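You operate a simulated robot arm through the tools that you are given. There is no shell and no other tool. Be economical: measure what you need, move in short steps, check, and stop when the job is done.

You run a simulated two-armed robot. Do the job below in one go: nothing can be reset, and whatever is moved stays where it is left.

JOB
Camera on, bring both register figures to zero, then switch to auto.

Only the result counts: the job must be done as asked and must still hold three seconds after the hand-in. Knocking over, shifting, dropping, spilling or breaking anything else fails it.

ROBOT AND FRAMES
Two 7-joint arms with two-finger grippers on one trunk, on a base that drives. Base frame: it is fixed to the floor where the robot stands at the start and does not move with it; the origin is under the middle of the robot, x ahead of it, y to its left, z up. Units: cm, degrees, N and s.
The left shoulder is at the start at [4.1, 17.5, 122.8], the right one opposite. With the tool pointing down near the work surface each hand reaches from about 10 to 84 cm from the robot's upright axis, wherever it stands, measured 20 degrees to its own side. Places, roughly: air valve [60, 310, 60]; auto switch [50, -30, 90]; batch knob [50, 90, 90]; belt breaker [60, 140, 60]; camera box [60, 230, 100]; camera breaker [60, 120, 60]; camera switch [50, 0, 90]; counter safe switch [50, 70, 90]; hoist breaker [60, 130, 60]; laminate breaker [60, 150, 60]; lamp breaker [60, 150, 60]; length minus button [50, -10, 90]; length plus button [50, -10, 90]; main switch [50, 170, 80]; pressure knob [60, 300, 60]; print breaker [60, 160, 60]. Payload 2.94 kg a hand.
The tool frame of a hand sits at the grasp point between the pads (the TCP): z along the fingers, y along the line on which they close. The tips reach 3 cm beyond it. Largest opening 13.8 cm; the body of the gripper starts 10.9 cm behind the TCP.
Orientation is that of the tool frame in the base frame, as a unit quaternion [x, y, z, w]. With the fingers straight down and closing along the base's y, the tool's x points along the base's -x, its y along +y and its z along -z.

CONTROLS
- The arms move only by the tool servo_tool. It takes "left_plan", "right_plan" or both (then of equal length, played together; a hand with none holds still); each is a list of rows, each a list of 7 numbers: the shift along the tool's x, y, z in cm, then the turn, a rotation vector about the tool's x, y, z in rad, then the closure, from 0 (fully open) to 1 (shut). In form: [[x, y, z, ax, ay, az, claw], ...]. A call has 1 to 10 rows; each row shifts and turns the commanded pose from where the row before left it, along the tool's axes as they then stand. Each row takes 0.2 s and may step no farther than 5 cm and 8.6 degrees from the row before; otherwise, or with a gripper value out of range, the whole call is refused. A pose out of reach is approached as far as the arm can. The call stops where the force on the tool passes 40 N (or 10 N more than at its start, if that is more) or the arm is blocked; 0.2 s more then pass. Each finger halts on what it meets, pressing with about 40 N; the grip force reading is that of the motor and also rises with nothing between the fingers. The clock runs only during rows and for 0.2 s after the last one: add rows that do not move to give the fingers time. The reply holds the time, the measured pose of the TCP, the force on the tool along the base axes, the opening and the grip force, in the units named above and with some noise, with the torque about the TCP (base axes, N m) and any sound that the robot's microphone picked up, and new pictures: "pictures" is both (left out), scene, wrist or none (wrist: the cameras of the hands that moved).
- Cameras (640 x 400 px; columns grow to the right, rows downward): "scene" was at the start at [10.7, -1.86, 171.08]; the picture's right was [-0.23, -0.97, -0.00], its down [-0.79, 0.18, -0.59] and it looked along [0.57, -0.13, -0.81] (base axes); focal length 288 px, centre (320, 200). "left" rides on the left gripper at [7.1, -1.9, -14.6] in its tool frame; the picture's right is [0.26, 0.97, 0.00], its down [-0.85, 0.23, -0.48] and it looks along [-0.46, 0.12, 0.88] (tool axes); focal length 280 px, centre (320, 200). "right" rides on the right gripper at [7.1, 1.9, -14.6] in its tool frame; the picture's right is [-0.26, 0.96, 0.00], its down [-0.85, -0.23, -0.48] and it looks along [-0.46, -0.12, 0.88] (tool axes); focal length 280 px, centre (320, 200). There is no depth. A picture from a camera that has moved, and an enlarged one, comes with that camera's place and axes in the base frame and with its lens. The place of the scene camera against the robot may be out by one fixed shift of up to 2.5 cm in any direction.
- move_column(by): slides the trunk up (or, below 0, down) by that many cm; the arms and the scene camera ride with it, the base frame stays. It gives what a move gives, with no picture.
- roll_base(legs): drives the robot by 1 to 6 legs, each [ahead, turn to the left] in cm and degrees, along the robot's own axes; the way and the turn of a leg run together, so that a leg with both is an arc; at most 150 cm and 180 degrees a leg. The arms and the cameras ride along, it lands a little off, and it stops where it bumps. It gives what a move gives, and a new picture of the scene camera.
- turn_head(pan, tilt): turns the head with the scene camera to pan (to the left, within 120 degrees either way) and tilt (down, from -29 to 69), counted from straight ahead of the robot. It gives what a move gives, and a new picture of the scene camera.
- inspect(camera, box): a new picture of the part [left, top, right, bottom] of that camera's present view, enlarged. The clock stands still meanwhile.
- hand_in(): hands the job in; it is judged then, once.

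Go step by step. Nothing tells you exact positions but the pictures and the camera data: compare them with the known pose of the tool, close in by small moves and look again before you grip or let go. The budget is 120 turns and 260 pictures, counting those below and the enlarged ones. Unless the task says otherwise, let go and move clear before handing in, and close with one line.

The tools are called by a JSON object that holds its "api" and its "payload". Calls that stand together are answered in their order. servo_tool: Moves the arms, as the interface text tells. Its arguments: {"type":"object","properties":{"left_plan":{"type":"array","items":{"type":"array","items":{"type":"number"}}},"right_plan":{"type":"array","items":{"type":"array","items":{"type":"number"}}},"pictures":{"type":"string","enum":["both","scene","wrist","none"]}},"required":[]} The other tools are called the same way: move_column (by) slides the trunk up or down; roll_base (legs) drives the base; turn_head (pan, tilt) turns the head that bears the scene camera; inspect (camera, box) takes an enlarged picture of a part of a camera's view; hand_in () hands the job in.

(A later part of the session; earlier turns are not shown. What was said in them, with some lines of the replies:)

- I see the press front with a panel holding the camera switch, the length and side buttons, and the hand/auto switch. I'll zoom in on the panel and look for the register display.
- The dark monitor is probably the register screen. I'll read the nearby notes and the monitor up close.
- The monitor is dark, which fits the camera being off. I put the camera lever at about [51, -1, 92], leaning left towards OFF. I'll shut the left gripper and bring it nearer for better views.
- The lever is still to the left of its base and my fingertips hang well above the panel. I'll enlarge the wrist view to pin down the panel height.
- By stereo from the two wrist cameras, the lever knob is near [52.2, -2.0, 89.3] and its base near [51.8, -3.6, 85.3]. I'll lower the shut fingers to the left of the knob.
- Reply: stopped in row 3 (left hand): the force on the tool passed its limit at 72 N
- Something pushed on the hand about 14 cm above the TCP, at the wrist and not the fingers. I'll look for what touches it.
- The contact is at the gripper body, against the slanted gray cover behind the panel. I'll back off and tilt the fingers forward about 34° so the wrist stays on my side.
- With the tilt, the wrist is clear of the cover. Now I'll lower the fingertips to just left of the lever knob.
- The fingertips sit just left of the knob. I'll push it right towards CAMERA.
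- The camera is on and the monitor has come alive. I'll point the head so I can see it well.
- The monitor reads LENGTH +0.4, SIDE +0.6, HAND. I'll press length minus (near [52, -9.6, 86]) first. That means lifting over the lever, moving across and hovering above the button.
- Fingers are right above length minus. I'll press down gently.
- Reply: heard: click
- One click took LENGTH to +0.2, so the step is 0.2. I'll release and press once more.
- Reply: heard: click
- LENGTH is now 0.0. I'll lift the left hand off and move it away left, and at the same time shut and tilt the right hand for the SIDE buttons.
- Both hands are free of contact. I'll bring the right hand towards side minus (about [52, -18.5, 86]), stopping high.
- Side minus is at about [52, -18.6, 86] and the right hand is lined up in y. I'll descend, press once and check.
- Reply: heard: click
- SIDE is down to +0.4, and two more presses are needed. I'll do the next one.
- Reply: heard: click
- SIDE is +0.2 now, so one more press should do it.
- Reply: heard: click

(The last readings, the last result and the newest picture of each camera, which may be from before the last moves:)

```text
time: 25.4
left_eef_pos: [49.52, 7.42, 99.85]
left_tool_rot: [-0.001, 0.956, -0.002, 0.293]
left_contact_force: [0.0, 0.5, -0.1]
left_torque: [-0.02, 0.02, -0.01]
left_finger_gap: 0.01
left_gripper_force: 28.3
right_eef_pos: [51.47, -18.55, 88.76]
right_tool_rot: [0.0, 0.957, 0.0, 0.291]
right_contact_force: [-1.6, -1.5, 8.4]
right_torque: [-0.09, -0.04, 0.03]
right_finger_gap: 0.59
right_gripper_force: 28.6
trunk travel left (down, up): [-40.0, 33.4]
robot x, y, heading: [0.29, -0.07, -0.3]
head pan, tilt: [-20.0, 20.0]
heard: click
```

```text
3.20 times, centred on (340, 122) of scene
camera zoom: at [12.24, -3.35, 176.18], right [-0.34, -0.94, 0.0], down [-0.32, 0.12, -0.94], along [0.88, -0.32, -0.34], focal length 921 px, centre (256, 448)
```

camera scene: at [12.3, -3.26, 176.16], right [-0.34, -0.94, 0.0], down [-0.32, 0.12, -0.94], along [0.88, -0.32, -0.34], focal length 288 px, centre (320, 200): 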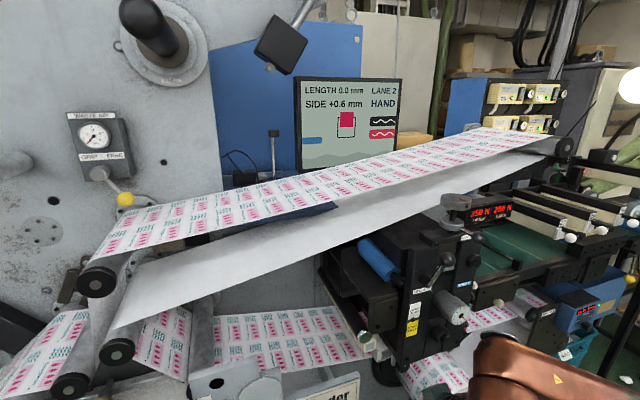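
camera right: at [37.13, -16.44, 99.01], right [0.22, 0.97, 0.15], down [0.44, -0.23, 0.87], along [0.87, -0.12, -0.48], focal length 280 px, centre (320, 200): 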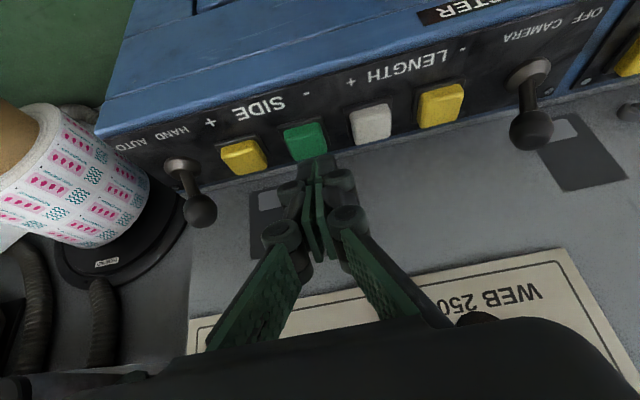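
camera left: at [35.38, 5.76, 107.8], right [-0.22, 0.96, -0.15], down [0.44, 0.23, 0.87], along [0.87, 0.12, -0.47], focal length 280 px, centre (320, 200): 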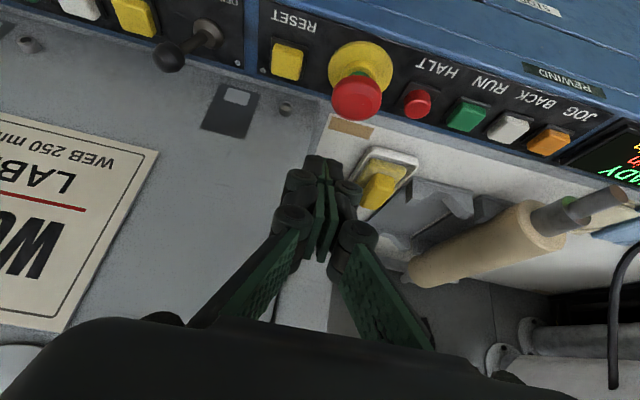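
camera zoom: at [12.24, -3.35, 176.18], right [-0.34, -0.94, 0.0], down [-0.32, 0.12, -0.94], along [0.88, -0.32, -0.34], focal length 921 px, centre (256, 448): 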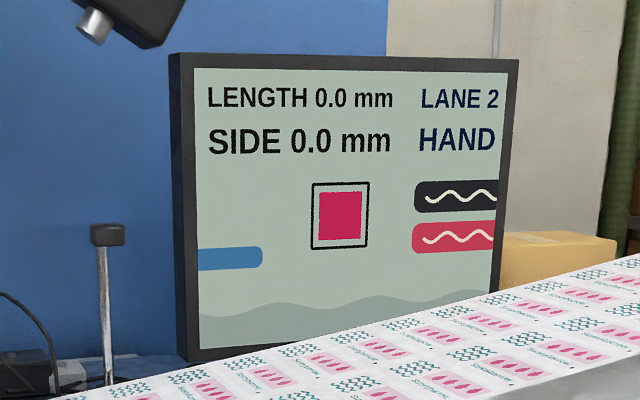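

Both figures read 0.0. Next I'll lift and move to the left side of the HAND/AUTO knob (about [52.2, -26.5, 89.3]).

{"api": "servo_tool", "payload": {"right_plan": [[-1.7, 0, -2.5, 0, 0, 0, 1], [-1.1, 0, -1.7, 0, 0, 0, 1], [0, -2.4, 0, 0, 0, 0, 1], [0, -2.4, 0, 0, 0, 0, 1], [1.5, 0, 2.2, 0, 0, 0, 1], [0, 0, 0, 0, 0, 0, 1]], "pictures": "wrist"}}

```text
time: 26.8
left_eef_pos: [49.49, 7.51, 99.77]
left_tool_rot: [-0.002, 0.956, -0.002, 0.292]
left_contact_force: [0.0, -0.7, -0.3]
left_torque: [0.02, -0.01, 0.01]
left_finger_gap: 0.0
left_gripper_force: 27.9
right_eef_pos: [51.25, -23.42, 91.01]
right_tool_rot: [0.0, 0.957, 0.0, 0.29]
right_contact_force: [0.4, -0.7, 1.0]
right_torque: [0.0, 0.0, 0.0]
right_finger_gap: 0.0
right_gripper_force: 28.9
trunk travel left (down, up): [-40.0, 33.4]
robot x, y, heading: [0.09, -0.12, -0.0]
head pan, tilt: [-20.0, 20.0]
camera right: at [37.36, -21.44, 99.08], right [0.22, 0.96, 0.15], down [0.44, -0.23, 0.87], along [0.87, -0.12, -0.48], focal length 280 px, centre (320, 200)
```

right: 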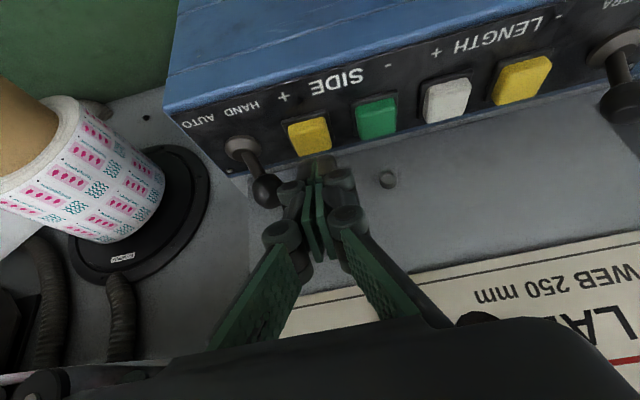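

The fingers are left of the knob, so I'll push it to AUTO.

{"api": "servo_tool", "payload": {"right_plan": [[0, -0.9, 0, 0, 0, 0, 1], [0, -0.9, 0, 0, 0, 0, 1], [0, -0.9, 0, 0, 0, 0, 1], [0, -0.9, 0, 0, 0, 0, 1], [0, -0.7, 0, 0, 0, 0, 1]], "pictures": "both"}}

{"api": "inspect", "payload": {"camera": "scene", "box": [240, 60, 440, 185]}}

```text
time: 28.0
left_eef_pos: [49.43, 7.38, 99.67]
left_tool_rot: [-0.001, 0.956, -0.002, 0.292]
left_contact_force: [0.0, -0.8, 0.4]
left_torque: [0.0, 0.01, 0.03]
left_finger_gap: 0.0
left_gripper_force: 28.3
right_eef_pos: [51.5, -27.78, 91.13]
right_tool_rot: [0.0, 0.957, 0.0, 0.291]
right_contact_force: [-0.1, 1.1, -0.4]
right_torque: [0.0, 0.02, 0.01]
right_finger_gap: 0.02
right_gripper_force: 28.1
trunk travel left (down, up): [-40.0, 33.4]
robot x, y, heading: [-0.06, -0.12, -0.2]
head pan, tilt: [-20.0, 20.0]
camera scene: at [12.32, -3.41, 176.16], right [-0.34, -0.94, 0.0], down [-0.32, 0.12, -0.94], along [0.88, -0.32, -0.34], focal length 288 px, centre (320, 200)
camera right: at [37.43, -25.77, 99.09], right [0.22, 0.96, 0.15], down [0.44, -0.23, 0.87], along [0.87, -0.12, -0.48], focal length 280 px, centre (320, 200)
```

scene: 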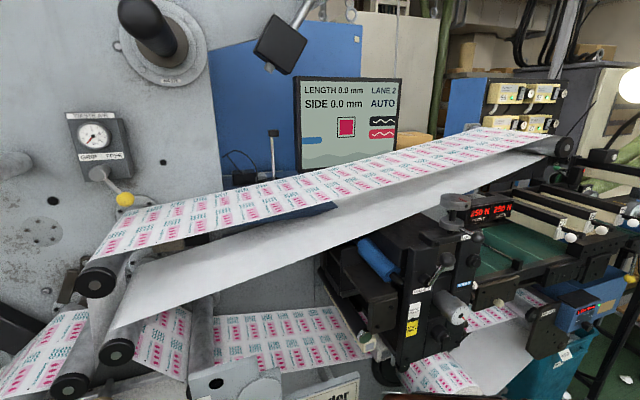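
right: 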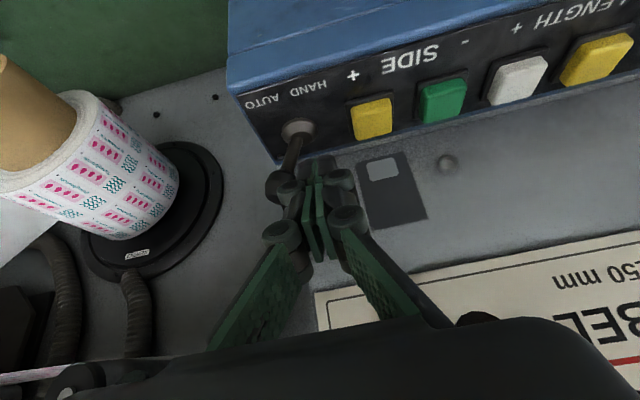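

```text
3.20 times, centred on (340, 122) of scene
camera zoom: at [12.32, -3.41, 176.16], right [-0.34, -0.94, 0.0], down [-0.32, 0.12, -0.94], along [0.88, -0.32, -0.34], focal length 921 px, centre (256, 448)
```

zoom: 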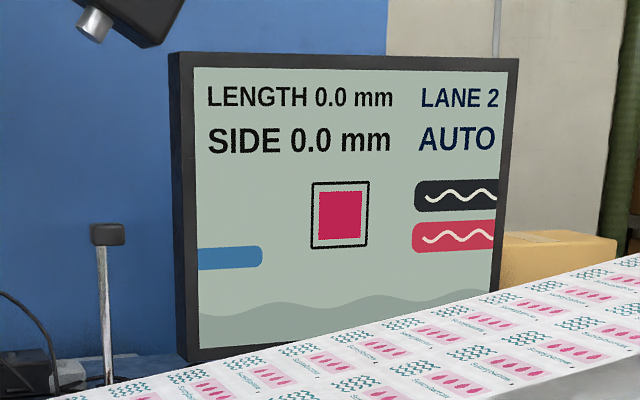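

The monitor shows AUTO with both figures at 0.0. I'll back the right hand off (left of the lever, then up) and look once more.

{"api": "servo_tool", "payload": {"right_plan": [[0, 0.8, 0, 0, 0, 0, 1], [-1.7, 0, -2.5, 0, 0, 0, 1], [-2.2, 0, -3.3, 0, 0, 0, 1], [-1, 0, -4, 0, 0, 0, 1], [0, 0, 0, 0, 0, 0, 1], [0, 0, 0, 0, 0, 0, 1], [0, 0, 0, 0, 0, 0, 1], [0, 0, 0, 0, 0, 0, 1], [0, 0, 0, 0, 0, 0, 1]], "pictures": "both"}}

{"api": "inspect", "payload": {"camera": "scene", "box": [240, 60, 440, 185]}}

```text
time: 30.0
left_eef_pos: [49.49, 7.62, 99.69]
left_tool_rot: [0.0, 0.957, -0.001, 0.291]
left_contact_force: [-0.1, -0.1, 0.1]
left_torque: [0.0, 0.0, -0.01]
left_finger_gap: 0.0
left_gripper_force: 28.1
right_eef_pos: [50.2, -26.85, 101.86]
right_tool_rot: [0.0, 0.957, 0.0, 0.29]
right_contact_force: [-0.7, -0.9, -0.1]
right_torque: [-0.02, -0.03, 0.0]
right_finger_gap: 0.0
right_gripper_force: 28.7
trunk travel left (down, up): [-40.0, 33.4]
robot x, y, heading: [0.11, 0.04, 0.2]
head pan, tilt: [-20.0, 20.0]
camera scene: at [12.35, -3.38, 176.16], right [-0.34, -0.94, 0.0], down [-0.32, 0.12, -0.94], along [0.88, -0.32, -0.34], focal length 288 px, centre (320, 200)
camera right: at [36.16, -24.89, 109.85], right [0.22, 0.96, 0.15], down [0.44, -0.23, 0.87], along [0.87, -0.12, -0.48], focal length 280 px, centre (320, 200)
```

scene: 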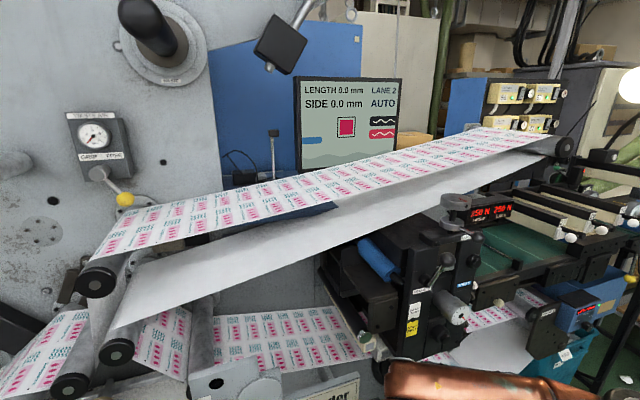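
right: 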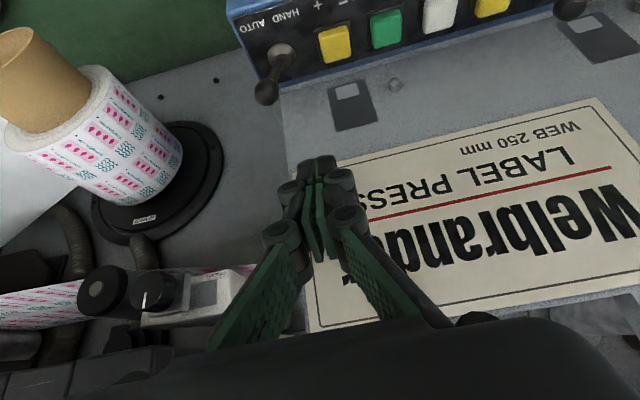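

```text
3.20 times, centred on (340, 122) of scene
camera zoom: at [12.35, -3.38, 176.16], right [-0.34, -0.94, 0.0], down [-0.32, 0.12, -0.94], along [0.88, -0.32, -0.34], focal length 921 px, centre (256, 448)
```

zoom: 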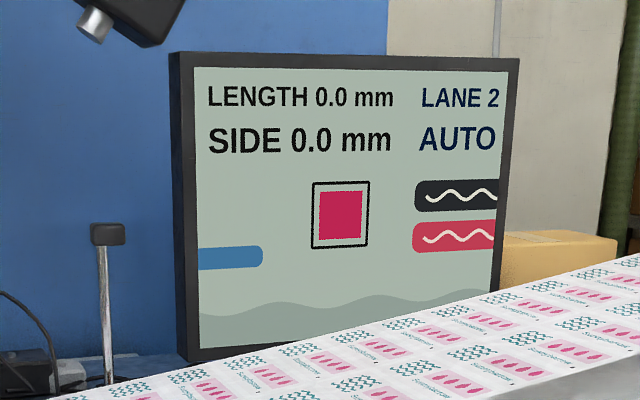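

The monitor still shows 0.0, 0.0 and AUTO, and both hands are clear. I'm handing in.

{"api": "hand_in", "payload": {}}

```text
The job is handed in.
```

The register camera is on, LENGTH and SIDE both read 0.0 mm, and the switch is on AUTO. Early on, the left gripper bumped the gray cover behind the panel (72 N), with no shift or damage visible in the pictures.
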